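You operate a simulated robot arm through the tools that you are given. There is no shell and no other tool. Be economical: measure what you need, move in short steps, check, and stop when the job is done.

The job below is to be done with a simulated two-armed robot. You get a single attempt, and the scene is never put back.

TASK
Jog the brown brick to the sliding stop and rub its burr off.
Fine: 2 jogs of belt three; switch off before you rub; rubbing block back on the reject shelf.

It is judged by the outcome, as a careful person would: the job done as asked, and still so three seconds after it is handed in. It fails if anything else is knocked over, pushed out of place, dropped, spilled or broken.

THE ROBOT
Two 7-joint arms with fingered hands on one trunk, on a base that drives. Base frame: it is fixed to the floor where the robot stands at the start and does not move with it; the origin is under the middle of the robot, x ahead of it, y to its left, z up. Units: cm, rad, N and s.
The left shoulder is at the start at [7, 17.2, 120.2], the right one opposite. Places, roughly: main switch of belt three [100, 0, 80]; jog button of belt three [90, 0, 80]; something [190, 0, 80]; run button of the slat conveyor [350, -230, 80]; stop button of the slat conveyor [350, -220, 80]; jog button of the slat conveyor [350, -220, 80]; main switch of the slat conveyor [330, -200, 80]; run button of belt one [180, -320, 80]; stop button of belt one [190, -320, 80]; jog button of belt one [200, -320, 80]; main switch of belt one [190, -300, 80]; run button of belt two [100, -120, 80]; stop button of belt two [100, -120, 80]; jog button of belt two [100, -130, 80]; main switch of belt two [110, -140, 80]; run button of belt three [90, 20, 80]. Payload 5 kg a hand.
Tool frame (each hand has its own): the origin (TCP) lies between the finger pads and is the grasp point; the fingertips stand 4.3 cm ahead of it; z points along the fingers, y is the line along which they close. The gripper opens to 14.4 cm. The gripper's body begins 5 cm behind the TCP. The gripper is a hand of 5 fingers: y runs from the thumb to the fingers, the wrist lies at [-2.1, -12.4, -22.1] in the tool frame, and closing takes about 1.5 s.
Orientation is told as [roll, pitch, yaw] about the base's x, y, z axes, in that order, counted from this pose: with the fingers straight down and the wrist toward the robot, the tool's x, y and z point along [0, 1, 0], [1, 0, 0] and [0, 0, -1] of the base frame.

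THE INTERFACE
- The arms move only by the tool move_arm. It takes "left_motion", "right_motion" or both (then of equal length, played together; a hand with none holds still); each is a list that holds one entry, the list of rows, each a list of 7 numbers: the gripper command, from -1 (shut) to 1 (fully open), values between in proportion, then the shift along the tool's x, y, z in units of 100 mm (1.0 is 100 mm), then the turn, a rotation vector about the tool's x, y, z in units of 45 degrees (1.0 is 45 degrees). In form: [[[gripper, dx, dy, dz, wx, wy, wz], ...]]. A call has 1 to 10 rows; each row is the pose to reach, as a shift and turn from the pose commanded when the call began, along the tool's axes at that moment. A call with a number of a shift or a turn outside -1 to 1 is refused whole. Rows are played at 5 a second. More than 5 cm and 0.15 rad between two rows, or a gripper value outside its range, and nothing of the call is played. A pose out of reach is approached as far as the arm can. The call stops where the force on the tool passes 90 N (or 10 N more than at its start, if that is more) or the arm is blocked; 0.2 s more then pass. Each finger travels about 4.5 cm/s and halts on what it meets, pressing with about 27 N; the grip force reading is that of the motor and also rises with nothing between the fingers. The clock runs only during rows and for 0.2 s after the last one: add rows that repeat a pose to give the fingers time. The reply holds the time, the measured pose of the TCP, the force on the tool along the base axes, the opening and the grip force, in the units named above and with some noise.
- Cameras (640 x 400 px; columns grow to the right, rows downward): "scene" is now at [14.29, 0.28, 144.64]; the picture's right is [0.03, -1.00, 0.00], its down [-0.49, -0.01, -0.87] and it looks along [0.87, 0.02, -0.49] (base axes); focal length 277 px, centre (320, 200). "left" rides on the left gripper at [-8.6, -10.8, -16.8] in its tool frame; the picture's right is [-0.80, -0.28, 0.53], its down [0.54, -0.73, 0.42] and it looks along [0.27, 0.63, 0.73] (tool axes); focal length 275 px, centre (320, 200). "right" rides on the right gripper at [8.6, -10.8, -16.8] in its tool frame; the picture's right is [-0.80, 0.28, -0.53], its down [-0.54, -0.73, 0.42] and it looks along [-0.27, 0.63, 0.73] (tool axes); focal length 275 px, centre (320, 200).
- get_image(camera): a new picture of that camera. No time passes.
- slide_trunk(by): slides the trunk up (or, below 0, down) by that many cm; the arms and the scene camera ride with it, the base frame stays. It gives what a move gives, with no picture.
- base_move(legs): drives the robot by 1 to 6 legs, each [ahead, left, turn to the left] in cm, cm and rad, along the robot's own axes; the way and the turn of a leg run together, so that a leg with both is an arc; at most 150 cm and 3.142 rad a leg. The arms and the cameras ride along, it lands a little off, and it stops where it bumps. It gives what a move gives.
- set_grasp(shape, hand): the hand has 5 fingers and takes this shape, open, in about a second: jaw (thumb against the fingers, like two jaws); tri (thumb and two fingers); tip (a fingertip pinch); poke (one finger out to press); point (the index stretched); flat (the hand flat); cup (the hand cupped); fist (a fist). The gripper value then closes the fingers along that shape, each until it touches; the sizes above hold for jaw. It gives what a move gives, with no picture.
- pan_tilt(pan, tilt): turns the head with the scene camera to pan (to the left, within 1.501 rad either way) and tilt (down, from -0.506 to 1.204), counted from straight ahead of the robot. It gives what a move gives.
- locate(camera, pixels): for up to 12 pixels [column, row] of the newest picture of that camera ("zoom" is the newest enlarged one), the place [x, y, z] in the base frame of the surface seen there, good to about 0.2 cm. No time passes.
- inspect(camera, box): a new picture of the part [left, top, right, bottom] of that camera's present view, enlarged. No time passes.
- finish_job(): hands the job in; it is judged then, once.

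Keep the steps short. Do not move on a guess: measure, check each grasp and each placing, and mend mistakes. In all there are 80 turns and 62 pictures (those below and enlarged ones count). Leave the grippers open and the arms clear of the work at the hand-in unless told otherwise, and finish with a single line.

The tools are called as name(argument=value, ...) on one line, values as JSON. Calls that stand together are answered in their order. move_arm: Moves the arms, as the interface text tells. Its arguments: {"type":"object","properties":{"left_motion":{"type":"array"},"right_motion":{"type":"array"}},"required":[]} The other tools are called the same way: slide_trunk (by) slides the trunk up or down; set_grasp (shape, hand) gives the hand a shape; base_move (legs) drives the base; pan_tilt (pan, tilt) turns the head that bears the scene camera; get_image (camera) takes a picture; locate (camera, pixels) gives the place of the surface under pixels of a picture; inspect (camera, box) takes an enlarged picture of a part of a camera's view; finish_job () hands the job in.

At the start:

```text
t: 0.0
left_tcp_pos: [58.31, 39.49, 117.54]
left_orientation: [0.001, 0.001, 0.0]
left_ft_force: [0.3, -0.3, 0.6]
left_grip_width: 14.34
left_grip_force: 0.0
left_shape: jaw
right_tcp_pos: [71.29, -22.58, 116.96]
right_orientation: [-0.001, 0.0, 0.0]
right_ft_force: [0.1, -0.7, 0.5]
right_grip_width: 14.36
right_grip_force: 0.1
right_shape: jaw
trunk travel left (down, up): [-30.0, 64.0]
robot x, y, heading: [0.09, -0.09, 0.0]
head pan, tilt: [0.026, 0.508]
```

scene: 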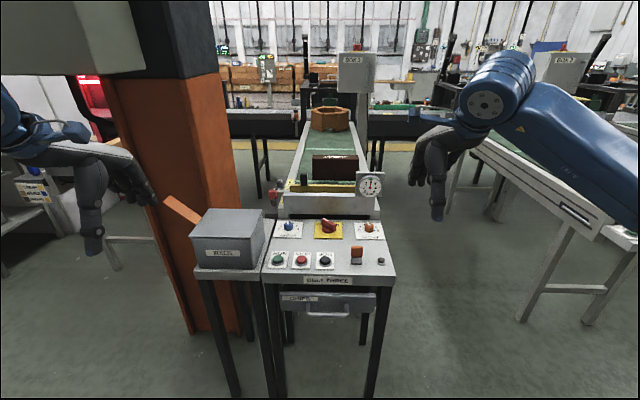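
right: 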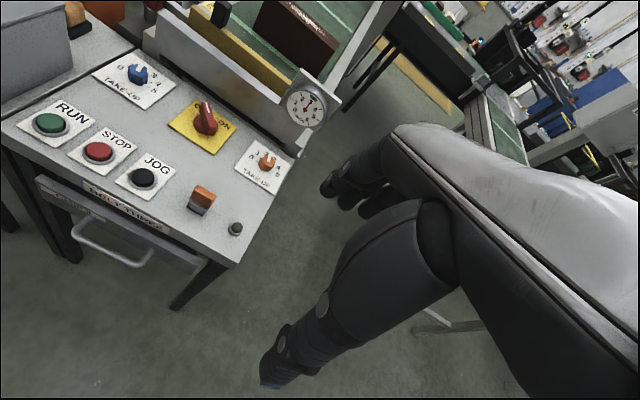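
left: 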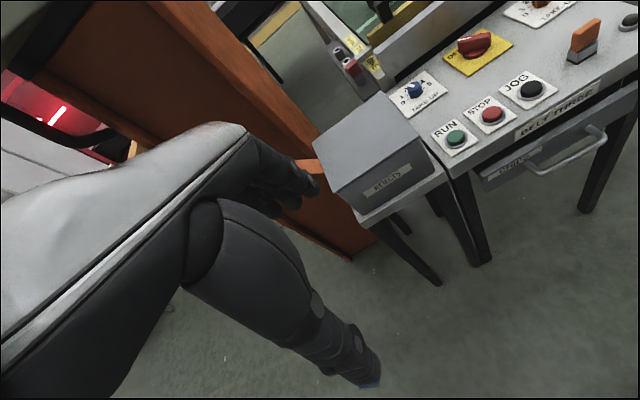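

I see the panel of belt three ahead, with the belt and a brown brick behind it. I'll enlarge the panel and the belt.

inspect(camera="scene", box=[180, 190, 420, 340])

inspect(camera="scene", box=[260, 80, 420, 220])

```text
2.67 times, centred on (300, 265) of scene
```

zoom: 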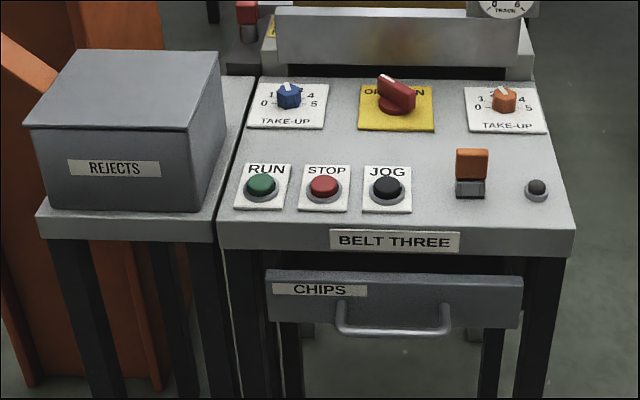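

```text
2.86 times, centred on (340, 150) of scene
```

zoom: 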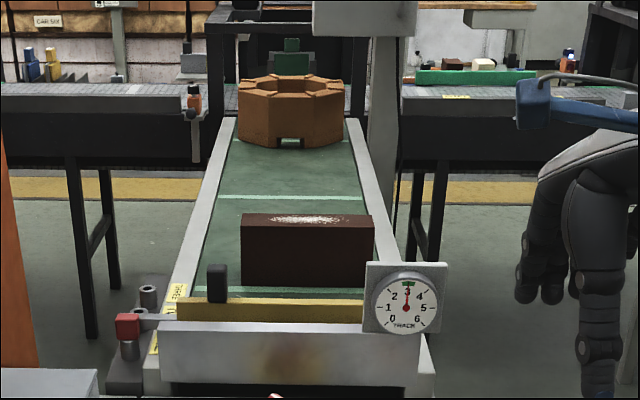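

Belt: the yellow bar with a black knob may be the sliding stop. I'll measure the belt points, then zoom further into the stop area, the reject bench and the panel.

locate(camera="zoom", pixels=[[245, 216], [370, 218], [245, 282], [308, 220], [217, 285], [270, 310], [127, 325], [148, 295], [405, 300], [290, 120], [245, 345], [290, 197]])

inspect(camera="scene", box=[280, 145, 400, 220])

inspect(camera="scene", box=[130, 170, 290, 270])

inspect(camera="scene", box=[260, 210, 396, 295])

```text
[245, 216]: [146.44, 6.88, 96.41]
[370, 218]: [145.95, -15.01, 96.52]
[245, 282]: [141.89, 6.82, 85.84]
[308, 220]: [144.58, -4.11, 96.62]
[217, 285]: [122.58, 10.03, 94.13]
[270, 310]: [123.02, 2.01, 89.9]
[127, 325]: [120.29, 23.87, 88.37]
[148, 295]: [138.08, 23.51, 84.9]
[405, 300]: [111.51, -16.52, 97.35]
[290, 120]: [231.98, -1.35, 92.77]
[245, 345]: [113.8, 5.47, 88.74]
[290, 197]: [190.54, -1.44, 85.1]
```

```text
5.33 times, centred on (340, 182) of scene
```

zoom: 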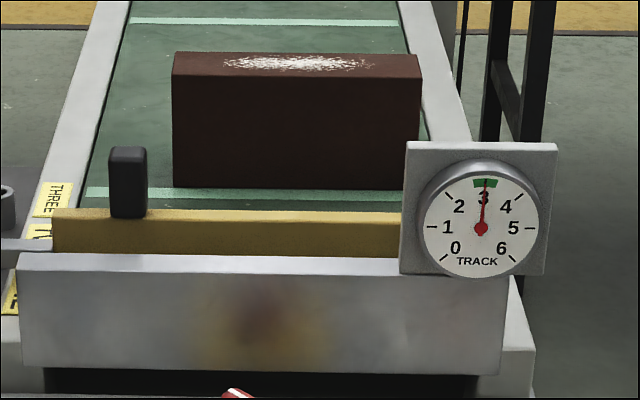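

```text
4.00 times, centred on (210, 220) of scene
```

zoom: 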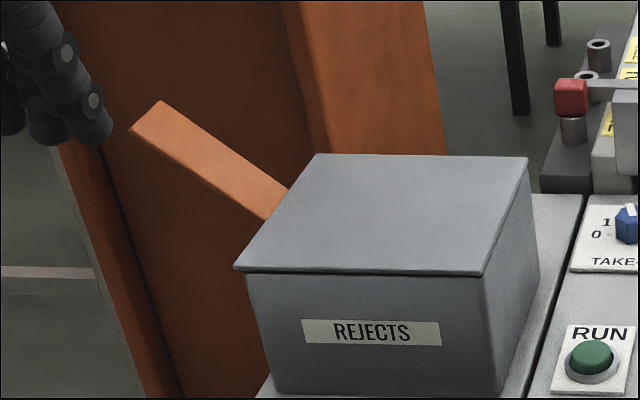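

```text
4.71 times, centred on (328, 252) of scene
```

zoom: 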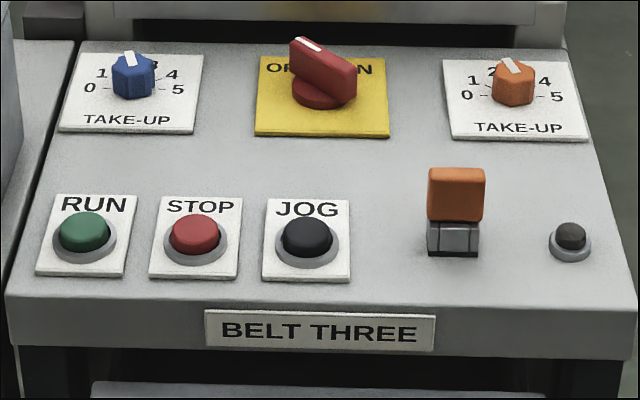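

The main switch points left (OFF). I'll measure panel items, then raise the trunk to see the stop's side and behind the reject box from above.

locate(camera="zoom", pixels=[[85, 225], [195, 228], [307, 232], [307, 55], [350, 85], [320, 100], [455, 170], [455, 240], [571, 235], [380, 170], [300, 130], [133, 70]])

slide_trunk(by=40)

pan_tilt(pan=0.1, tilt=0.75)

get_image(camera="scene")

```text
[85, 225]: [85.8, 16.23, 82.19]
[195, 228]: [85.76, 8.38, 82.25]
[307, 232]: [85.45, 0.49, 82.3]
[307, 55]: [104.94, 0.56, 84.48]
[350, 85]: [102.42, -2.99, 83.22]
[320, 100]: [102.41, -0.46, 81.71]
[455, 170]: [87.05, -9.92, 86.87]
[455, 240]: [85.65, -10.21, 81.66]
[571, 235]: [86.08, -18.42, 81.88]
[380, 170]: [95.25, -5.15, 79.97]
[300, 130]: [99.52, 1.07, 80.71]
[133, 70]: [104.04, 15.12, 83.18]
```

```text
t: 3.8
left_tcp_pos: [58.39, 39.54, 157.44]
left_orientation: [0.001, 0.001, 0.0]
left_ft_force: [0.6, 0.1, -0.3]
left_grip_width: 14.39
left_grip_force: 0.1
left_shape: jaw
right_tcp_pos: [71.29, -22.59, 156.82]
right_orientation: [-0.001, -0.002, 0.0]
right_ft_force: [-0.2, 0.2, 0.1]
right_grip_width: 14.34
right_grip_force: 0.0
right_shape: jaw
trunk travel left (down, up): [-70.0, 24.0]
robot x, y, heading: [0.23, -0.02, -0.002]
head pan, tilt: [0.026, 0.508]
```

```text
t: 4.6
left_tcp_pos: [58.39, 39.58, 157.56]
left_orientation: [0.0, 0.0, 0.002]
left_ft_force: [0.0, -0.3, 0.4]
left_grip_width: 14.36
left_grip_force: 0.1
left_shape: jaw
right_tcp_pos: [71.31, -22.54, 156.88]
right_orientation: [0.001, 0.0, 0.0]
right_ft_force: [0.2, 0.9, -0.3]
right_grip_width: 14.37
right_grip_force: 0.0
right_shape: jaw
trunk travel left (down, up): [-70.0, 24.0]
robot x, y, heading: [-0.13, -0.12, 0.001]
head pan, tilt: [0.099, 0.75]
```

```text
53 pictures are left
```

scene: 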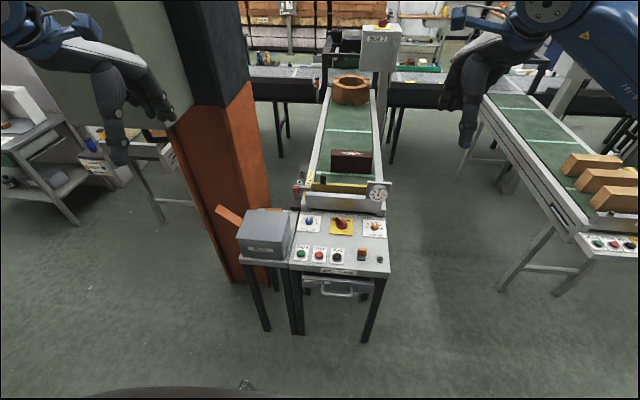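

inspect(camera="scene", box=[200, 180, 310, 270])

inspect(camera="scene", box=[284, 140, 396, 215])

```text
4.44 times, centred on (255, 225) of scene
```

zoom: 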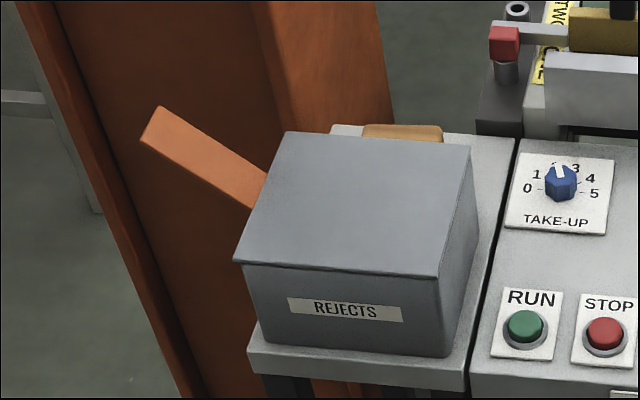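

```text
5.33 times, centred on (340, 178) of scene
```

zoom: 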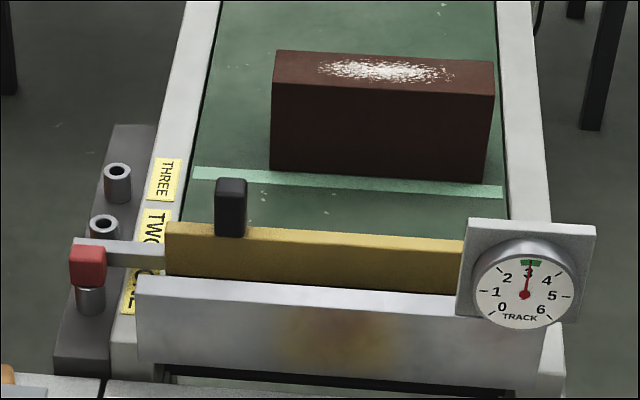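

Behind the reject box on the shelf is a tan block (400,132 in the first zoom). I'll get positions of stop parts from this zoom, then the shelf.

locate(camera="zoom", pixels=[[280, 172], [480, 175], [285, 70], [480, 80], [230, 190], [230, 240], [300, 240], [88, 255], [104, 222], [117, 172], [350, 300], [330, 185]])

inspect(camera="scene", box=[200, 180, 310, 270])

locate(camera="zoom", pixels=[[402, 128], [370, 130], [437, 132], [350, 150], [345, 128], [160, 110], [240, 185], [290, 140], [465, 150], [430, 270], [240, 262], [490, 150]])

```text
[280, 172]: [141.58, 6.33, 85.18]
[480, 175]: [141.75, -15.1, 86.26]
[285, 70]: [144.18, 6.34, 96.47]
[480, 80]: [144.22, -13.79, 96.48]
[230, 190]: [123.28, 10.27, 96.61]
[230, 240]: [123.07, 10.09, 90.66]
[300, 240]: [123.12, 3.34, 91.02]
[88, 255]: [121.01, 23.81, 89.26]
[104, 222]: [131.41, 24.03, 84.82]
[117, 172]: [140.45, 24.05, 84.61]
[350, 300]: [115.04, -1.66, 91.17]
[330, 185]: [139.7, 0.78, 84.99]
```

```text
4.44 times, centred on (255, 225) of scene
```

zoom: 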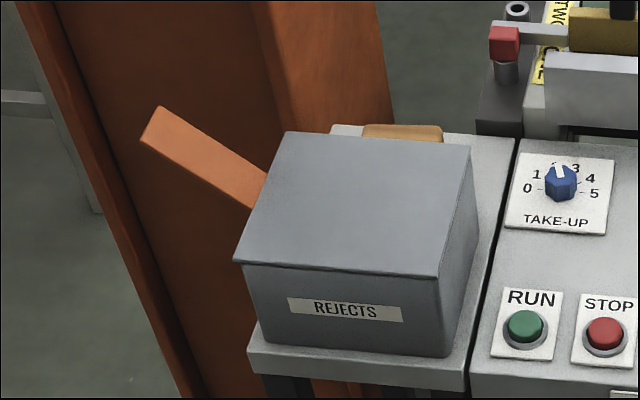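

```text
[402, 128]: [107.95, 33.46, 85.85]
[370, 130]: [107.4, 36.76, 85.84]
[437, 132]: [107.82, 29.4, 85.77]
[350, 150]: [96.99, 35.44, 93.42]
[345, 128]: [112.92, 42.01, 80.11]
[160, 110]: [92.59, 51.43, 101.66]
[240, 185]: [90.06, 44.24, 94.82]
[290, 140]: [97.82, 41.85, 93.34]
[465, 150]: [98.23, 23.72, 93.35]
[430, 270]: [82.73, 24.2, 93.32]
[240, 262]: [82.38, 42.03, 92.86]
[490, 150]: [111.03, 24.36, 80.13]
```

Sockets ONE/TWO/THREE are at x = 121, 131, 140 and the stop sits at ONE. The tan block lies at about [107, 33] on the reject shelf. Before driving ahead I'll measure the column, the table front and the floor in the scene picture.

locate(camera="scene", pixels=[[232, 275], [180, 140], [195, 60], [235, 150], [262, 170], [100, 60], [330, 272], [268, 330], [300, 332], [368, 340], [350, 293], [170, 40]])

```text
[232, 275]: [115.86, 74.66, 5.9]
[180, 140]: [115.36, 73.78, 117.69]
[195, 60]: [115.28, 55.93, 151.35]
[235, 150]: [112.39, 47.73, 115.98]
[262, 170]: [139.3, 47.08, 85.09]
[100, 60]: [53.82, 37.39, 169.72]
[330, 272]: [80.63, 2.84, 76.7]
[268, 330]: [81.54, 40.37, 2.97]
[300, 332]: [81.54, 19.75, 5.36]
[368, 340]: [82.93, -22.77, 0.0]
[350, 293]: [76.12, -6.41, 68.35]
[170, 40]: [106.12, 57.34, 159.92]
```

The column starts at x = 112, y = 47; the table front is at x = 80, its drawer handle at 76. I'll drive 28 cm ahead with the arms high.

base_move(legs=[[28, 0, 0]])

pan_tilt(pan=0.1, tilt=0.9)

get_image(camera="scene")

get_image(camera="left")

```text
t: 6.5
left_tcp_pos: [84.85, 39.84, 157.78]
left_orientation: [0.001, -0.004, 0.005]
left_ft_force: [-0.5, 0.4, 0.2]
left_grip_width: 14.37
left_grip_force: 0.1
left_shape: jaw
right_tcp_pos: [98.09, -22.15, 157.13]
right_orientation: [0.001, -0.004, 0.005]
right_ft_force: [-0.8, -0.1, 1.0]
right_grip_width: 14.36
right_grip_force: 0.0
right_shape: jaw
trunk travel left (down, up): [-70.0, 24.0]
robot x, y, heading: [27.11, 0.12, 0.005]
head pan, tilt: [0.099, 0.75]
```

```text
t: 7.2
left_tcp_pos: [85.12, 39.98, 157.57]
left_orientation: [0.001, -0.001, 0.007]
left_ft_force: [-0.2, -0.8, 1.0]
left_grip_width: 14.39
left_grip_force: 0.1
left_shape: jaw
right_tcp_pos: [98.32, -22.12, 156.94]
right_orientation: [0.0, -0.001, 0.006]
right_ft_force: [-0.2, -0.1, 0.2]
right_grip_width: 14.38
right_grip_force: 0.0
right_shape: jaw
trunk travel left (down, up): [-70.0, 24.0]
robot x, y, heading: [26.73, -0.03, 0.001]
head pan, tilt: [0.099, 0.901]
```

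```text
49 pictures are left
```

scene: 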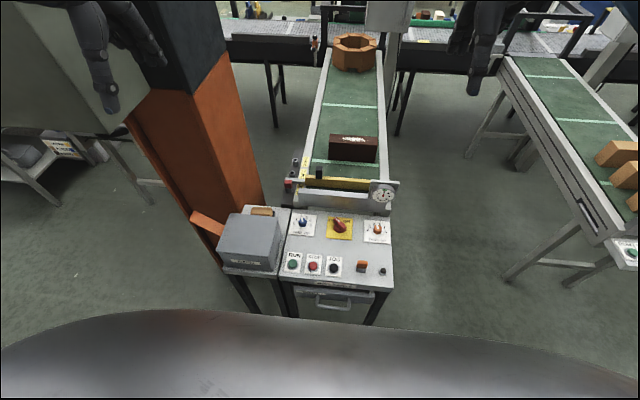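

```text
48 pictures are left
```

left: 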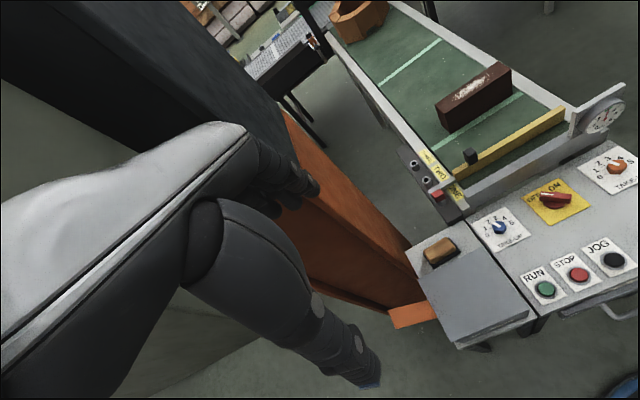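

The left view shows the rubbing block at (440,250). I'll enlarge it and measure.

inspect(camera="left", box=[390, 140, 630, 290])

locate(camera="left", pixels=[[425, 246], [447, 239], [457, 250], [436, 262], [440, 247], [412, 250], [462, 228], [568, 190], [555, 197], [543, 202], [545, 288], [613, 259]])

```text
2.67 times, centred on (510, 215) of left
```

zoom: 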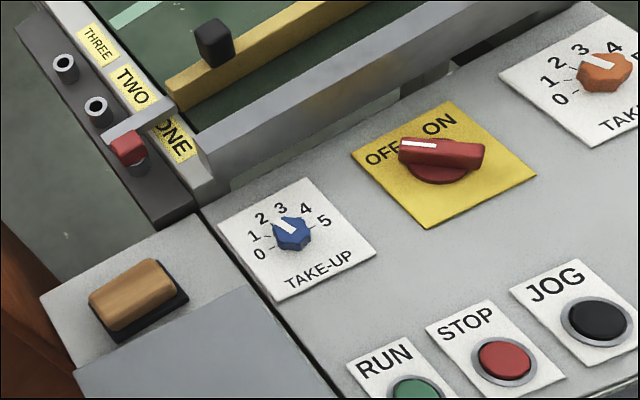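

```text
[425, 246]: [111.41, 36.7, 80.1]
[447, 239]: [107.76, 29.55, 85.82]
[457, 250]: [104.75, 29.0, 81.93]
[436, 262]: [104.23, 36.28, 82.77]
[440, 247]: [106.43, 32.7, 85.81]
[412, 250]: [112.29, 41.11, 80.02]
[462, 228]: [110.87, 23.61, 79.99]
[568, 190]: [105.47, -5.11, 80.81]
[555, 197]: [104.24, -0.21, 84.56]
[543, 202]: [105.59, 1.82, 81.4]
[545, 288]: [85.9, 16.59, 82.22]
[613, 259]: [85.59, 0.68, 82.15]
```

The block has a wooden top, 8 cm along y and 4 cm along x, with a black pad below. The switch needs about 60–90° clockwise to ON. I'll lower the trunk 38 cm, shape the right hand to poke and look at it.

slide_trunk(by=-36)

set_grasp(hand="right", shape="poke")

pan_tilt(pan=-0.1, tilt=0.75)

get_image(camera="scene")

get_image(camera="right")

```text
t: 10.7
left_tcp_pos: [85.24, 39.97, 121.61]
left_orientation: [0.001, -0.001, 0.006]
left_ft_force: [0.0, -0.7, -0.1]
left_grip_width: 14.39
left_grip_force: 0.1
left_shape: jaw
right_tcp_pos: [98.5, -22.1, 121.01]
right_orientation: [0.001, 0.001, 0.005]
right_ft_force: [-0.7, 0.0, 0.3]
right_grip_width: 14.37
right_grip_force: 0.0
right_shape: jaw
trunk travel left (down, up): [-34.0, 60.0]
robot x, y, heading: [27.13, -0.26, 0.009]
head pan, tilt: [0.099, 0.901]
```

```text
t: 11.6
left_tcp_pos: [85.11, 39.9, 121.54]
left_orientation: [0.0, 0.001, 0.005]
left_ft_force: [0.3, 0.4, -0.3]
left_grip_width: 14.39
left_grip_force: 0.0
left_shape: jaw
right_tcp_pos: [98.63, -22.14, 120.9]
right_orientation: [0.0, 0.001, 0.004]
right_ft_force: [-0.3, 0.3, 1.0]
right_grip_width: 0.0
right_grip_force: 0.0
right_shape: poke
trunk travel left (down, up): [-34.0, 60.0]
robot x, y, heading: [27.13, 0.05, 0.006]
head pan, tilt: [0.099, 0.901]
```

```text
t: 12.3
left_tcp_pos: [85.22, 39.99, 121.46]
left_orientation: [-0.001, -0.001, 0.006]
left_ft_force: [0.9, -0.2, 0.5]
left_grip_width: 14.35
left_grip_force: 0.1
left_shape: jaw
right_tcp_pos: [98.56, -22.06, 120.86]
right_orientation: [0.0, -0.001, 0.005]
right_ft_force: [0.2, 0.2, -0.1]
right_grip_width: 0.03
right_grip_force: 0.0
right_shape: poke
trunk travel left (down, up): [-34.0, 60.0]
robot x, y, heading: [27.4, 0.08, 0.003]
head pan, tilt: [-0.099, 0.75]
```

```text
46 pictures are left
```

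scene: 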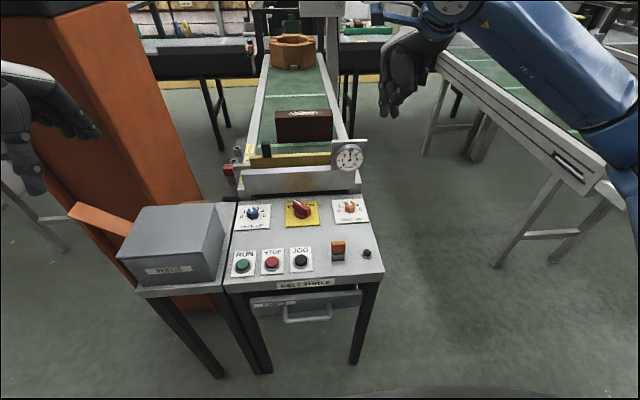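

```text
45 pictures are left
```

right: 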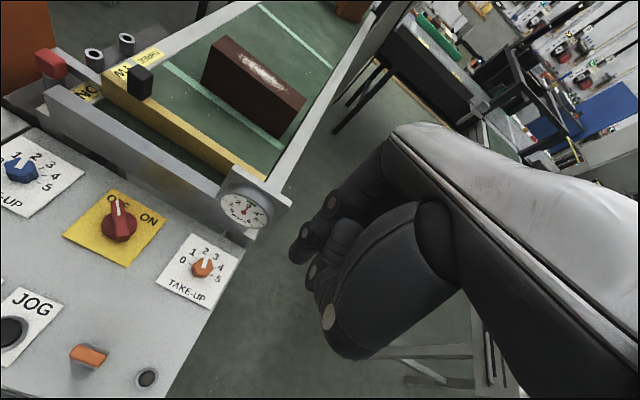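

inspect(camera="scene", box=[340, 20, 500, 130])

locate(camera="scene", pixels=[[386, 115], [393, 113], [404, 86], [384, 95], [410, 60], [430, 50]])

locate(camera="right", pixels=[[115, 202], [130, 235], [120, 222], [334, 318], [322, 276], [308, 258], [150, 252], [143, 220], [115, 197]])

```text
3.64 times, centred on (420, 75) of scene
```

zoom: 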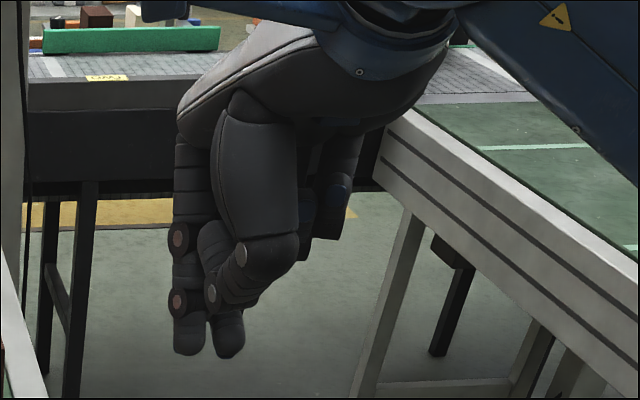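

```text
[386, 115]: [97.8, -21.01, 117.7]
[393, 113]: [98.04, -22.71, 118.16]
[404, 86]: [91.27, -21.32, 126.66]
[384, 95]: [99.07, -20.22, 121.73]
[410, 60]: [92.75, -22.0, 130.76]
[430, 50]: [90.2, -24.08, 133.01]
```

```text
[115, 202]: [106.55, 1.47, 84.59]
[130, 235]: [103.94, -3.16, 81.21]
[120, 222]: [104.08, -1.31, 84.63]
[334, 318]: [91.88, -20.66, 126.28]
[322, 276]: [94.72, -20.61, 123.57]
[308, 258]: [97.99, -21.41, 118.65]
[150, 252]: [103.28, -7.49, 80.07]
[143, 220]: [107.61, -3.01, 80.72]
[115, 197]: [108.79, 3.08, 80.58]
```

In poke the tip is a two-finger cluster, roughly under the TCP, 4.3 cm ahead of it. The switch handle runs from (102.4,-3) to (106.5,1.5), centre about (104.2,-0.8). I'll bring the right hand above the left side of the handle in stages.

move_arm(right_motion=[[[-1, 0.3, 0.08, -0.0, 0, 0, 0], [-1, 0.6, 0.15, 0.4, 0, 0, 0], [-1, 0.9, 0.23, 0.7, 0, 0, 0]]])

move_arm(right_motion=[[[-1, 0.3, 0.08, 0.3, 0, 0, 0], [-1, 0.6, 0.15, 0.6, 0, 0, 0], [-1, 0.9, 0.23, 0.9, 0, 0, 0]]])

move_arm(right_motion=[[[-1, 0.3, 0.08, 0.2, 0, 0, 0], [-1, 0.6, 0.15, 0.5, 0, 0, 0], [-1, 0.86, 0.23, 0.8, 0, 0, 0], [-1, 0.86, 0.23, 0.8, 0, 0, 0]]])

get_image(camera="scene")

get_image(camera="right")

```text
refused: row 2 steps farther than a row can; nothing moved
```

```text
t: 13.1
left_tcp_pos: [85.37, 40.1, 121.5]
left_orientation: [0.001, 0.0, 0.005]
left_ft_force: [0.0, 1.4, -0.7]
left_grip_width: 14.37
left_grip_force: 0.1
left_shape: jaw
right_tcp_pos: [100.45, -13.13, 111.96]
right_orientation: [0.0, -0.001, 0.005]
right_ft_force: [0.2, -0.3, 0.2]
right_grip_width: 0.03
right_grip_force: 0.1
right_shape: poke
trunk travel left (down, up): [-34.0, 60.0]
robot x, y, heading: [27.0, -0.09, 0.009]
head pan, tilt: [-0.099, 0.75]
```

```text
t: 14.1
left_tcp_pos: [85.26, 39.92, 121.57]
left_orientation: [0.0, 0.0, 0.005]
left_ft_force: [-0.2, -0.3, -0.1]
left_grip_width: 14.37
left_grip_force: 0.1
left_shape: jaw
right_tcp_pos: [102.99, -4.59, 103.86]
right_orientation: [0.0, 0.002, 0.006]
right_ft_force: [-0.3, 0.2, 0.6]
right_grip_width: 0.0
right_grip_force: 0.1
right_shape: poke
trunk travel left (down, up): [-34.0, 60.0]
robot x, y, heading: [27.48, 0.19, 0.005]
head pan, tilt: [-0.099, 0.75]
```

```text
43 pictures are left
```

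scene: 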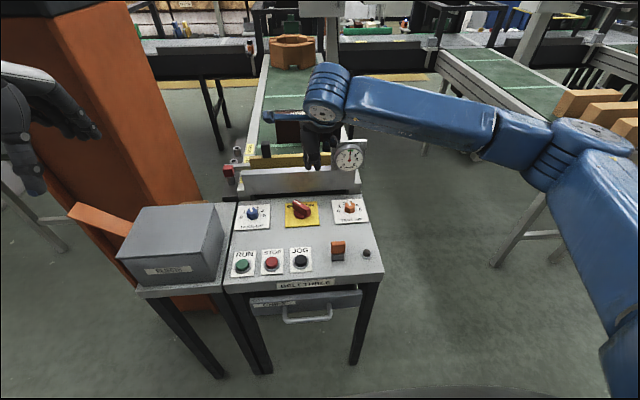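

```text
42 pictures are left
```

right: 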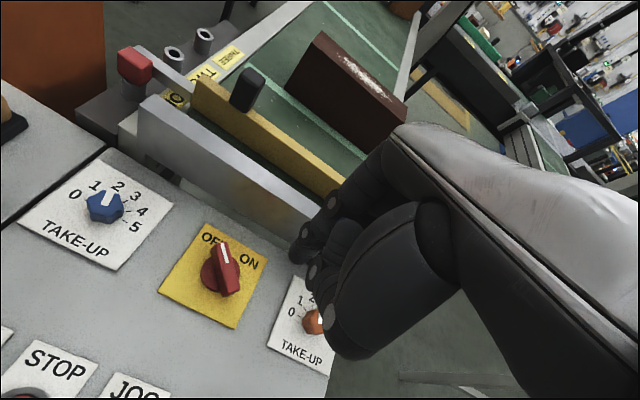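

I can see the handle well at (225,268). I'll measure it and the fingertip.

locate(camera="right", pixels=[[221, 246], [230, 270], [226, 292], [205, 225], [265, 255], [238, 328], [160, 290], [237, 268], [297, 258], [206, 280]])

inspect(camera="right", box=[140, 200, 360, 340])

```text
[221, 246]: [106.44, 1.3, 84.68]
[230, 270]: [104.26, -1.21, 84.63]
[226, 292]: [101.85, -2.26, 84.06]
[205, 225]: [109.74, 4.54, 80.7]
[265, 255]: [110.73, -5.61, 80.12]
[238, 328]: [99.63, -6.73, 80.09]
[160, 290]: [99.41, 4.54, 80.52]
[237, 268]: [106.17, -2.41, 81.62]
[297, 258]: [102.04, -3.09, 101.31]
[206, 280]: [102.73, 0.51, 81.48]
```

```text
2.86 times, centred on (250, 270) of right
```

zoom: 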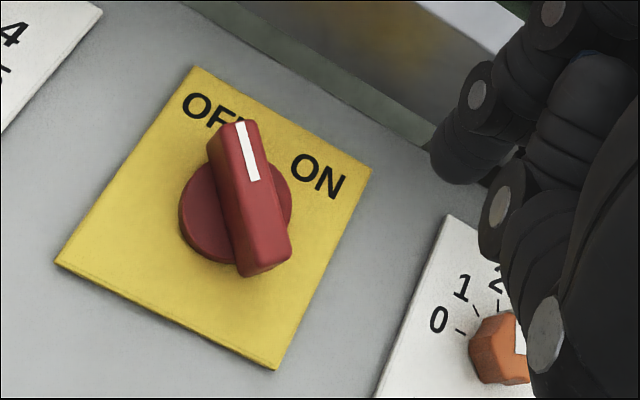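

Handle centre is about (104.4,-0.7). I'll move to the left of its far end and go down.

move_arm(right_motion=[[[-1, 0.3, 0.07, 0.2, 0, 0, 0], [-1, 0.65, 0.14, 0.5, 0, 0, 0], [-1, 0.92, 0.2, 0.8, 0, 0, 0], [-1, 0.92, 0.2, 0.8, 0, 0, 0]]])

get_image(camera="right")

```text
t: 15.1
left_tcp_pos: [85.28, 39.9, 121.6]
left_orientation: [0.0, 0.0, 0.006]
left_ft_force: [0.6, -0.8, -1.0]
left_grip_width: 14.35
left_grip_force: 0.1
left_shape: jaw
right_tcp_pos: [104.69, 4.53, 96.18]
right_orientation: [-0.001, 0.001, 0.004]
right_ft_force: [-0.2, 0.1, -0.7]
right_grip_width: 0.0
right_grip_force: 0.1
right_shape: poke
trunk travel left (down, up): [-34.0, 60.0]
robot x, y, heading: [26.66, 0.28, 0.003]
head pan, tilt: [-0.099, 0.75]
```

```text
40 pictures are left
```

right: 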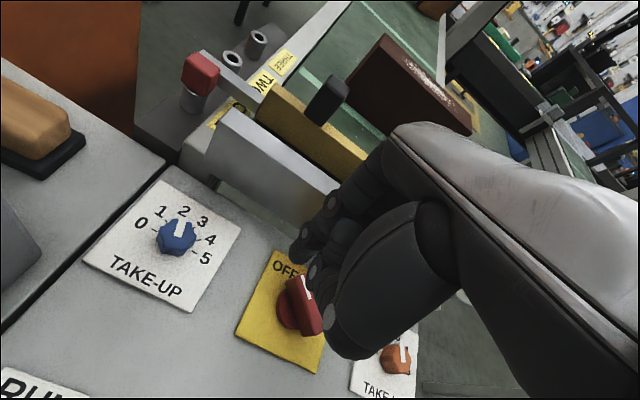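

Tip is left of the handle with room. Going down 9.2 cm.

move_arm(right_motion=[[[-1, 0, 0.03, 0.4, 0, 0, 0], [-1, 0, 0.04, 0.75, 0, 0, 0], [-1, 0, 0.04, 0.92, 0, 0, 0], [-1, 0, 0.04, 0.92, 0, 0, 0]]])

inspect(camera="right", box=[200, 180, 440, 380])

inspect(camera="scene", box=[240, 150, 380, 250])

```text
t: 16.1
left_tcp_pos: [85.31, 39.94, 121.57]
left_orientation: [0.0, -0.001, 0.004]
left_ft_force: [0.3, -0.4, -0.5]
left_grip_width: 14.39
left_grip_force: 0.1
left_shape: jaw
right_tcp_pos: [105.28, 4.7, 87.05]
right_orientation: [0.0, -0.001, 0.005]
right_ft_force: [0.7, 0.1, -0.3]
right_grip_width: 0.02
right_grip_force: 0.1
right_shape: poke
trunk travel left (down, up): [-34.0, 60.0]
robot x, y, heading: [27.14, 0.25, 0.008]
head pan, tilt: [-0.099, 0.75]
```

```text
2.00 times, centred on (320, 280) of right
```

zoom: 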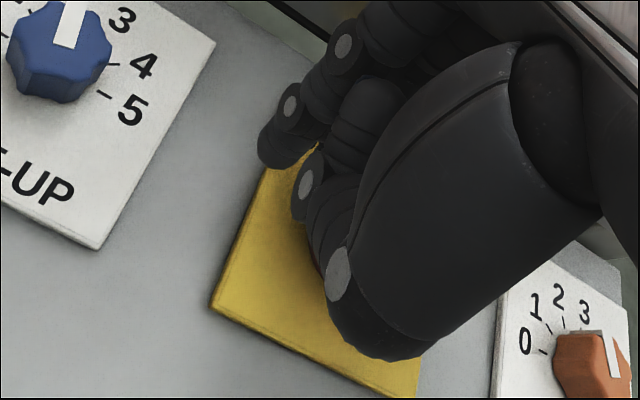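

```text
4.00 times, centred on (310, 200) of scene
```

zoom: 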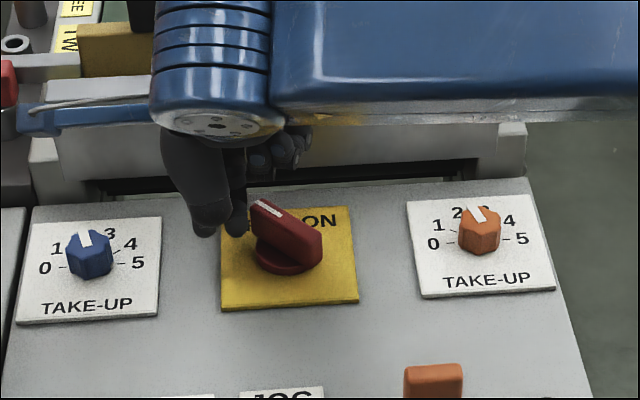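

The tip is just left of the handle. Now push along an arc to the right and ahead.

move_arm(right_motion=[[[-1, -0.15, 0.03, 0, 0, 0, 0], [-1, -0.28, 0.06, 0, 0, 0, 0], [-1, -0.38, 0.1, 0, 0, 0, 0], [-1, -0.48, 0.16, 0, 0, 0, 0], [-1, -0.56, 0.21, 0, 0, 0, 0], [-1, -0.62, 0.24, 0, 0, 0, 0], [-1, -0.62, 0.24, 0, 0, 0, 0]]])

inspect(camera="scene", box=[240, 150, 380, 250])

```text
t: 17.7
left_tcp_pos: [85.24, 40.43, 121.42]
left_orientation: [-0.004, 0.0, 0.005]
left_ft_force: [0.1, -0.2, -1.1]
left_grip_width: 14.37
left_grip_force: 0.0
left_shape: jaw
right_tcp_pos: [107.8, -0.92, 86.92]
right_orientation: [0.002, -0.001, 0.011]
right_ft_force: [7.4, 38.9, 4.3]
right_grip_width: 0.0
right_grip_force: 0.1
right_shape: poke
trunk travel left (down, up): [-34.0, 60.0]
robot x, y, heading: [27.32, 0.19, 0.009]
head pan, tilt: [-0.099, 0.75]
```

```text
4.00 times, centred on (310, 200) of scene
```

zoom: 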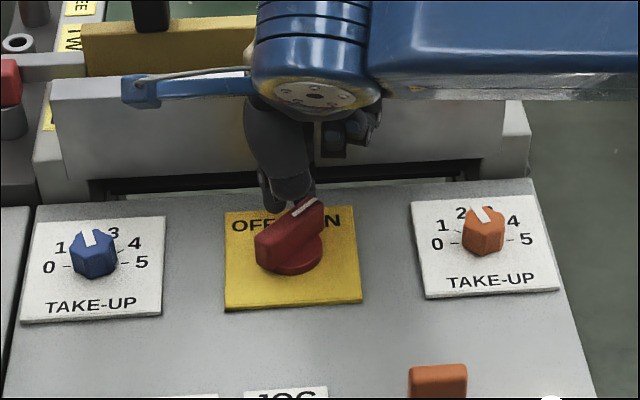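

The handle now points to ON, resting on its stop (39 N), and the lamp at the right is lit. I'll back off, rise, and go toward the JOG button at [85.5, 0.6].

move_arm(right_motion=[[[-1, 0.25, 0.05, 0, 0, 0, 0], [-1, 0.25, 0.05, -0.4, 0, 0, 0], [-1, 0.25, -0.3, -0.65, 0, 0, 0], [-1, 0.2, -0.7, -0.65, 0, 0, 0], [-1, 0.16, -1.0, -0.65, 0, 0, 0]]])

move_arm(right_motion=[[[-1, 0, -0.4, 0, 0, 0, 0], [-1, 0, -0.8, 0, 0, 0, 0], [-1, 0, -1.0, 0, 0, 0, 0], [-1, 0, -1.0, 0, 0, 0, 0]]])

get_image(camera="scene")

```text
t: 18.9
left_tcp_pos: [85.22, 39.96, 121.55]
left_orientation: [-0.001, 0.0, 0.005]
left_ft_force: [-1.0, 0.9, 0.5]
left_grip_width: 14.37
left_grip_force: 0.0
left_shape: jaw
right_tcp_pos: [97.52, 0.1, 93.68]
right_orientation: [0.0, -0.001, 0.005]
right_ft_force: [-0.7, -0.4, -0.2]
right_grip_width: 0.03
right_grip_force: 0.1
right_shape: poke
trunk travel left (down, up): [-34.0, 60.0]
robot x, y, heading: [26.98, 0.18, 0.005]
head pan, tilt: [-0.099, 0.75]
```

```text
t: 19.9
left_tcp_pos: [85.21, 40.01, 121.5]
left_orientation: [-0.001, 0.0, 0.007]
left_ft_force: [0.2, -0.1, -0.4]
left_grip_width: 14.37
left_grip_force: 0.1
left_shape: jaw
right_tcp_pos: [87.71, -0.04, 93.34]
right_orientation: [0.002, -0.001, 0.005]
right_ft_force: [0.5, 0.2, 0.3]
right_grip_width: 0.0
right_grip_force: 0.0
right_shape: poke
trunk travel left (down, up): [-34.0, 60.0]
robot x, y, heading: [27.15, -0.3, 0.007]
head pan, tilt: [-0.099, 0.75]
```

```text
36 pictures are left
```

scene: 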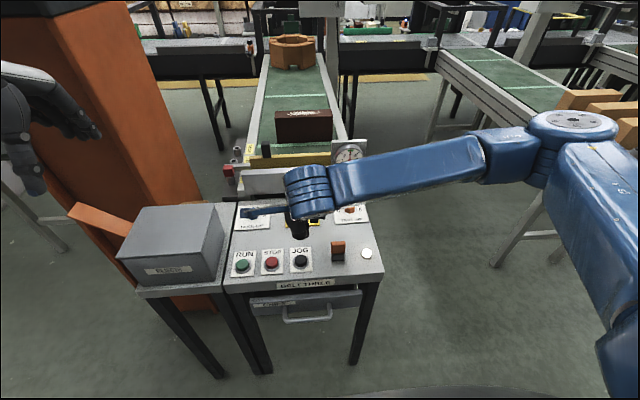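

Lamp lit, arm clear. I'll align over JOG and come to just above it.

move_arm(right_motion=[[[-1, 0.05, -0.18, 0.2, 0, 0, 0], [-1, 0.05, -0.18, 0.54, 0, 0, 0], [-1, 0.05, -0.18, 0.54, 0, 0, 0]]])

inspect(camera="scene", box=[220, 190, 400, 300])

```text
t: 20.7
left_tcp_pos: [85.2, 39.91, 121.49]
left_orientation: [-0.001, 0.0, 0.004]
left_ft_force: [-0.3, 0.0, -0.7]
left_grip_width: 14.38
left_grip_force: 0.1
left_shape: jaw
right_tcp_pos: [85.83, 0.57, 88.09]
right_orientation: [0.0, 0.0, 0.005]
right_ft_force: [-0.2, 0.6, 0.1]
right_grip_width: 0.0
right_grip_force: 0.0
right_shape: poke
trunk travel left (down, up): [-34.0, 60.0]
robot x, y, heading: [26.77, -0.23, 0.005]
head pan, tilt: [-0.099, 0.75]
```

```text
3.56 times, centred on (310, 245) of scene
```

zoom: 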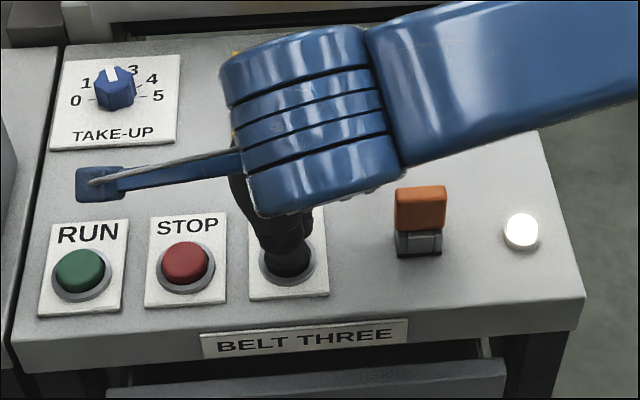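

The tip is centred over JOG. One press, then back up.

move_arm(right_motion=[[[-1, 0, 0, 0.14, 0, 0, 0], [-1, 0, 0, 0.25, 0, 0, 0], [-1, 0, 0, 0.0, 0, 0, 0], [-1, 0, 0, 0, 0, 0, 0], [-1, 0, 0, 0, 0, 0, 0], [-1, 0, 0, 0, 0, 0, 0], [-1, 0, 0, 0, 0, 0, 0], [-1, 0, 0, 0, 0, 0, 0]]])

inspect(camera="scene", box=[220, 80, 390, 200])

locate(camera="zoom", pixels=[[220, 110], [400, 110], [220, 190], [260, 240], [300, 200]])

```text
t: 22.5
left_tcp_pos: [85.32, 39.91, 121.5]
left_orientation: [0.001, 0.001, 0.006]
left_ft_force: [-0.6, -0.5, -0.1]
left_grip_width: 14.37
left_grip_force: 0.1
left_shape: jaw
right_tcp_pos: [85.98, 0.73, 87.71]
right_orientation: [-0.001, 0.002, 0.005]
right_ft_force: [0.1, 1.1, 0.4]
right_grip_width: 0.01
right_grip_force: 0.0
right_shape: poke
trunk travel left (down, up): [-34.0, 60.0]
robot x, y, heading: [26.87, 0.16, 0.008]
head pan, tilt: [-0.099, 0.75]
```

```text
3.33 times, centred on (305, 140) of scene
```

zoom: 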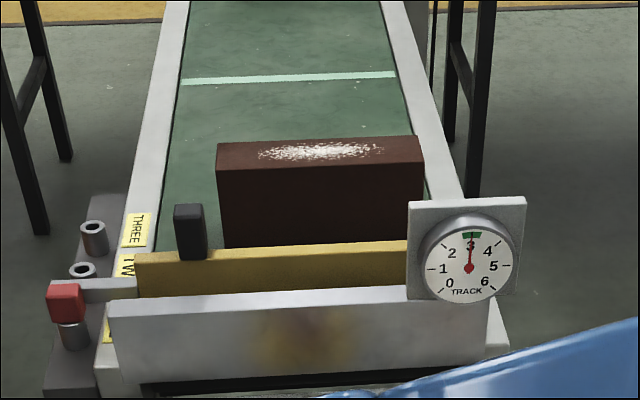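

```text
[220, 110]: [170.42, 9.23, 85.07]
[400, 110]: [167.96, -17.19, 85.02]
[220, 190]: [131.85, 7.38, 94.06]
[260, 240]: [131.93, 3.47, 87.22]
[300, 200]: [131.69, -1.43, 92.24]
```

One jog moved the brick 10 cm (front face now x = 131.8). The second brings it to the stop. Press again.

move_arm(right_motion=[[[-1, 0, 0, 0.12, 0, 0, 0], [-1, 0, 0, 0.25, 0, 0, 0], [-1, 0, 0, 0.0, 0, 0, 0], [-1, 0, 0, 0, 0, 0, 0], [-1, 0, 0, 0, 0, 0, 0], [-1, 0, 0, 0, 0, 0, 0], [-1, 0, 0, 0, 0, 0, 0], [-1, 0, 0, 0, 0, 0, 0]]])

inspect(camera="scene", box=[220, 80, 390, 200])

locate(camera="zoom", pixels=[[225, 215], [400, 215], [260, 235], [280, 180], [350, 180], [300, 175], [300, 168], [230, 180], [300, 255], [405, 180], [300, 245]])

```text
t: 24.3
left_tcp_pos: [85.3, 39.93, 121.43]
left_orientation: [0.001, 0.0, 0.005]
left_ft_force: [-0.1, -0.2, -0.5]
left_grip_width: 14.36
left_grip_force: 0.1
left_shape: jaw
right_tcp_pos: [86.09, 0.6, 87.57]
right_orientation: [0.001, 0.001, 0.006]
right_ft_force: [0.4, -0.2, 0.1]
right_grip_width: 0.0
right_grip_force: 0.0
right_shape: poke
trunk travel left (down, up): [-34.0, 60.0]
robot x, y, heading: [26.88, -0.04, 0.005]
head pan, tilt: [-0.099, 0.75]
```

```text
3.33 times, centred on (305, 140) of scene
```

zoom: 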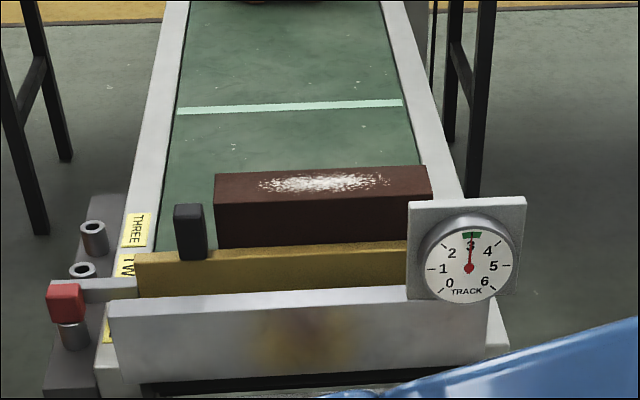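

```text
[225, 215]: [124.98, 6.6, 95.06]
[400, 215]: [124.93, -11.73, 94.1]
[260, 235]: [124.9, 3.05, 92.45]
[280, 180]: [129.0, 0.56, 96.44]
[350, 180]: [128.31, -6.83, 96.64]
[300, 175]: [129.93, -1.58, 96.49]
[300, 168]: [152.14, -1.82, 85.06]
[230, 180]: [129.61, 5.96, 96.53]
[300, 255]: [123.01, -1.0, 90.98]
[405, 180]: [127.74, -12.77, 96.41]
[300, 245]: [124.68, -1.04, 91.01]
```

The brick front is at x = 124.9 and rests on the stop after two jogs. Next the switch goes off: rise, go to the right side of the handle.

move_arm(right_motion=[[[-1, 0, 0, -0.4, 0, 0, 0], [-1, -0.05, 0.1, -0.7, 0, 0, 0], [-1, -0.3, 0.5, -0.7, 0, 0, 0], [-1, -0.5, 0.9, -0.7, 0, 0, 0], [-1, -0.6, 1.0, -0.7, 0, 0, 0]]])

move_arm(right_motion=[[[-1, -0.05, 0.4, 0, 0, 0, 0], [-1, -0.1, 0.8, 0, 0, 0, 0], [-1, -0.1, 0.92, 0, 0, 0, 0], [-1, -0.1, 0.92, 0.0, 0, 0, 0]]])

inspect(camera="scene", box=[240, 150, 380, 250])

inspect(camera="right", box=[160, 180, 440, 380])

```text
t: 25.5
left_tcp_pos: [85.26, 40.03, 121.54]
left_orientation: [-0.002, -0.001, 0.004]
left_ft_force: [-0.3, -0.4, -0.2]
left_grip_width: 14.41
left_grip_force: 0.0
left_shape: jaw
right_tcp_pos: [96.08, -5.28, 94.87]
right_orientation: [0.001, -0.002, 0.004]
right_ft_force: [-0.2, -0.3, 0.1]
right_grip_width: 0.0
right_grip_force: 0.0
right_shape: poke
trunk travel left (down, up): [-34.0, 60.0]
robot x, y, heading: [27.29, -0.05, 0.005]
head pan, tilt: [-0.099, 0.75]
```

```text
t: 26.5
left_tcp_pos: [85.25, 39.96, 121.52]
left_orientation: [0.0, 0.001, 0.006]
left_ft_force: [-0.1, 0.2, 0.5]
left_grip_width: 14.35
left_grip_force: 0.0
left_shape: jaw
right_tcp_pos: [105.26, -6.36, 94.84]
right_orientation: [0.001, 0.001, 0.007]
right_ft_force: [-0.2, 1.2, 0.5]
right_grip_width: 0.0
right_grip_force: 0.0
right_shape: poke
trunk travel left (down, up): [-34.0, 60.0]
robot x, y, heading: [27.3, 0.09, 0.004]
head pan, tilt: [-0.099, 0.75]
```

```text
4.00 times, centred on (310, 200) of scene
```

zoom: 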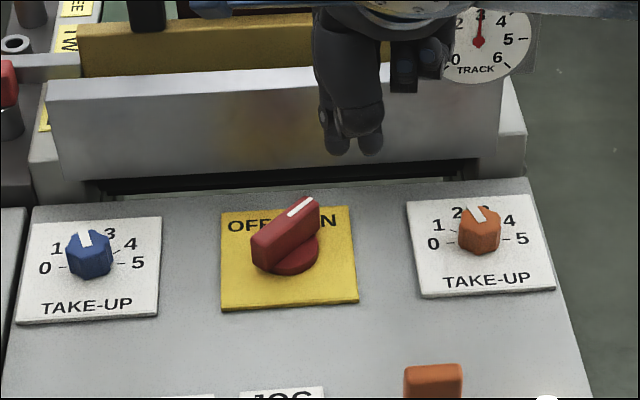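

```text
2.00 times, centred on (300, 280) of right
```

zoom: 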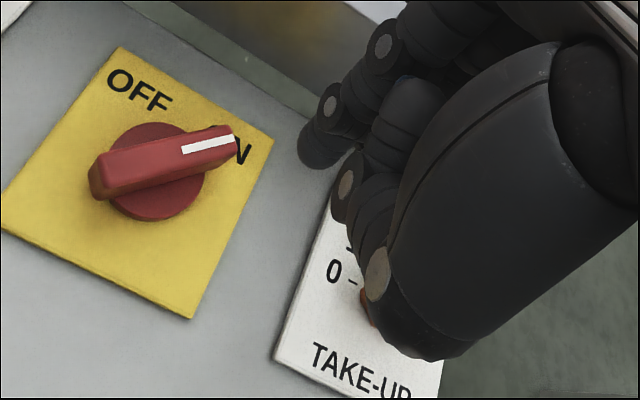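

I'll check clearance between the knuckles and the gauge before going down.

locate(camera="zoom", pixels=[[385, 45], [330, 105], [330, 155], [345, 180], [420, 20], [480, 20], [300, 105], [377, 275]])

get_image(camera="scene")

locate(camera="scene", pixels=[[344, 147], [360, 147], [363, 165], [341, 165], [350, 172], [344, 170], [360, 142]])

```text
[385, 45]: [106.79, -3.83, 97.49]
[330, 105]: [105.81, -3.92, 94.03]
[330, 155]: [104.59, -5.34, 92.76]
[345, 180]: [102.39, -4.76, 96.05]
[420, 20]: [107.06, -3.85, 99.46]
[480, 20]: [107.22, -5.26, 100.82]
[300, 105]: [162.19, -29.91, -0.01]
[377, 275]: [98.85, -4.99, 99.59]
```

```text
30 pictures are left
```

scene: 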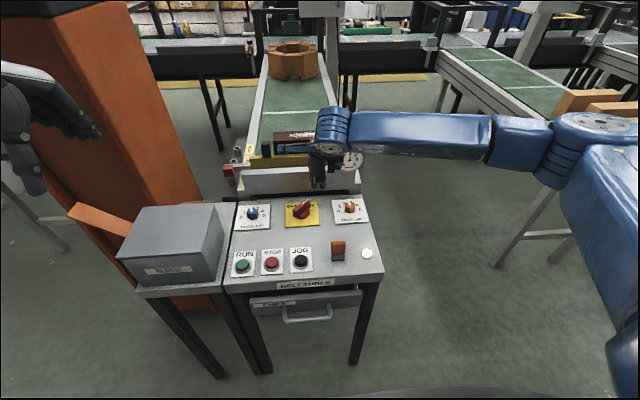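

```text
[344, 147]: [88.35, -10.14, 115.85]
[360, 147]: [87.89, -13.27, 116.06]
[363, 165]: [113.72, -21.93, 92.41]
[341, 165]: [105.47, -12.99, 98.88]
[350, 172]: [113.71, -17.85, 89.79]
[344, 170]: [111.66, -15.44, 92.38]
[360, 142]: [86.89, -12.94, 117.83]
```

The gauge is at x = 111.7 and the hand reaches to about 107; I'll start 2 cm further back for margin, then go down and sweep the handle left.

move_arm(right_motion=[[[-1, 0.07, -0.2, 0.1, 0, 0, 0], [-1, 0.07, -0.2, 0.5, 0, 0, 0], [-1, 0.07, -0.2, 0.78, 0, 0, 0], [-1, 0.07, -0.2, 0.78, 0, 0, 0]]])

move_arm(right_motion=[[[-1, 0.14, 0.15, 0, 0, 0, 0], [-1, 0.26, 0.26, 0, 0, 0, 0], [-1, 0.37, 0.36, 0, 0, 0, 0], [-1, 0.47, 0.42, 0, 0, 0, 0], [-1, 0.55, 0.46, 0, 0, 0, 0], [-1, 0.6, 0.47, 0, 0, 0, 0], [-1, 0.6, 0.47, 0, 0, 0, 0]]])

inspect(camera="scene", box=[240, 160, 400, 275])

```text
t: 27.5
left_tcp_pos: [85.19, 39.81, 121.44]
left_orientation: [-0.001, 0.001, 0.007]
left_ft_force: [-0.4, -0.7, 0.5]
left_grip_width: 14.35
left_grip_force: 0.2
left_shape: jaw
right_tcp_pos: [103.13, -5.84, 87.39]
right_orientation: [0.001, 0.001, 0.005]
right_ft_force: [0.1, 0.6, -0.4]
right_grip_width: 0.02
right_grip_force: 0.1
right_shape: poke
trunk travel left (down, up): [-34.0, 60.0]
robot x, y, heading: [27.4, 0.35, 0.001]
head pan, tilt: [-0.099, 0.75]
```

```text
t: 29.1
left_tcp_pos: [85.48, 39.34, 121.7]
left_orientation: [0.006, 0.0, 0.004]
left_ft_force: [0.1, 0.0, -0.3]
left_grip_width: 14.36
left_grip_force: 0.1
left_shape: jaw
right_tcp_pos: [108.06, -0.8, 86.92]
right_orientation: [-0.001, 0.0, -0.003]
right_ft_force: [11.1, -48.6, 3.0]
right_grip_width: 0.0
right_grip_force: 0.0
right_shape: poke
trunk travel left (down, up): [-34.0, 60.0]
robot x, y, heading: [26.91, -0.03, 0.003]
head pan, tilt: [-0.099, 0.75]
```

```text
3.48 times, centred on (320, 218) of scene
```

zoom: 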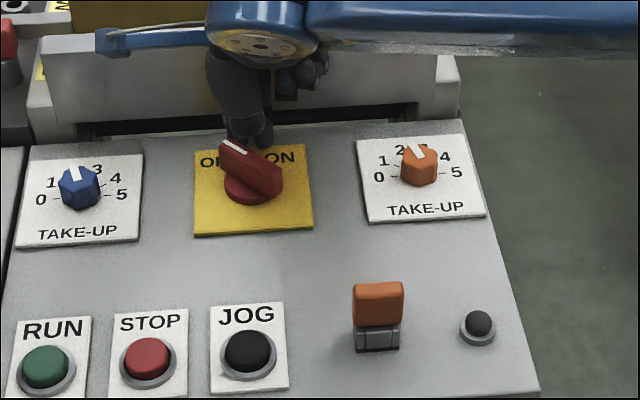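

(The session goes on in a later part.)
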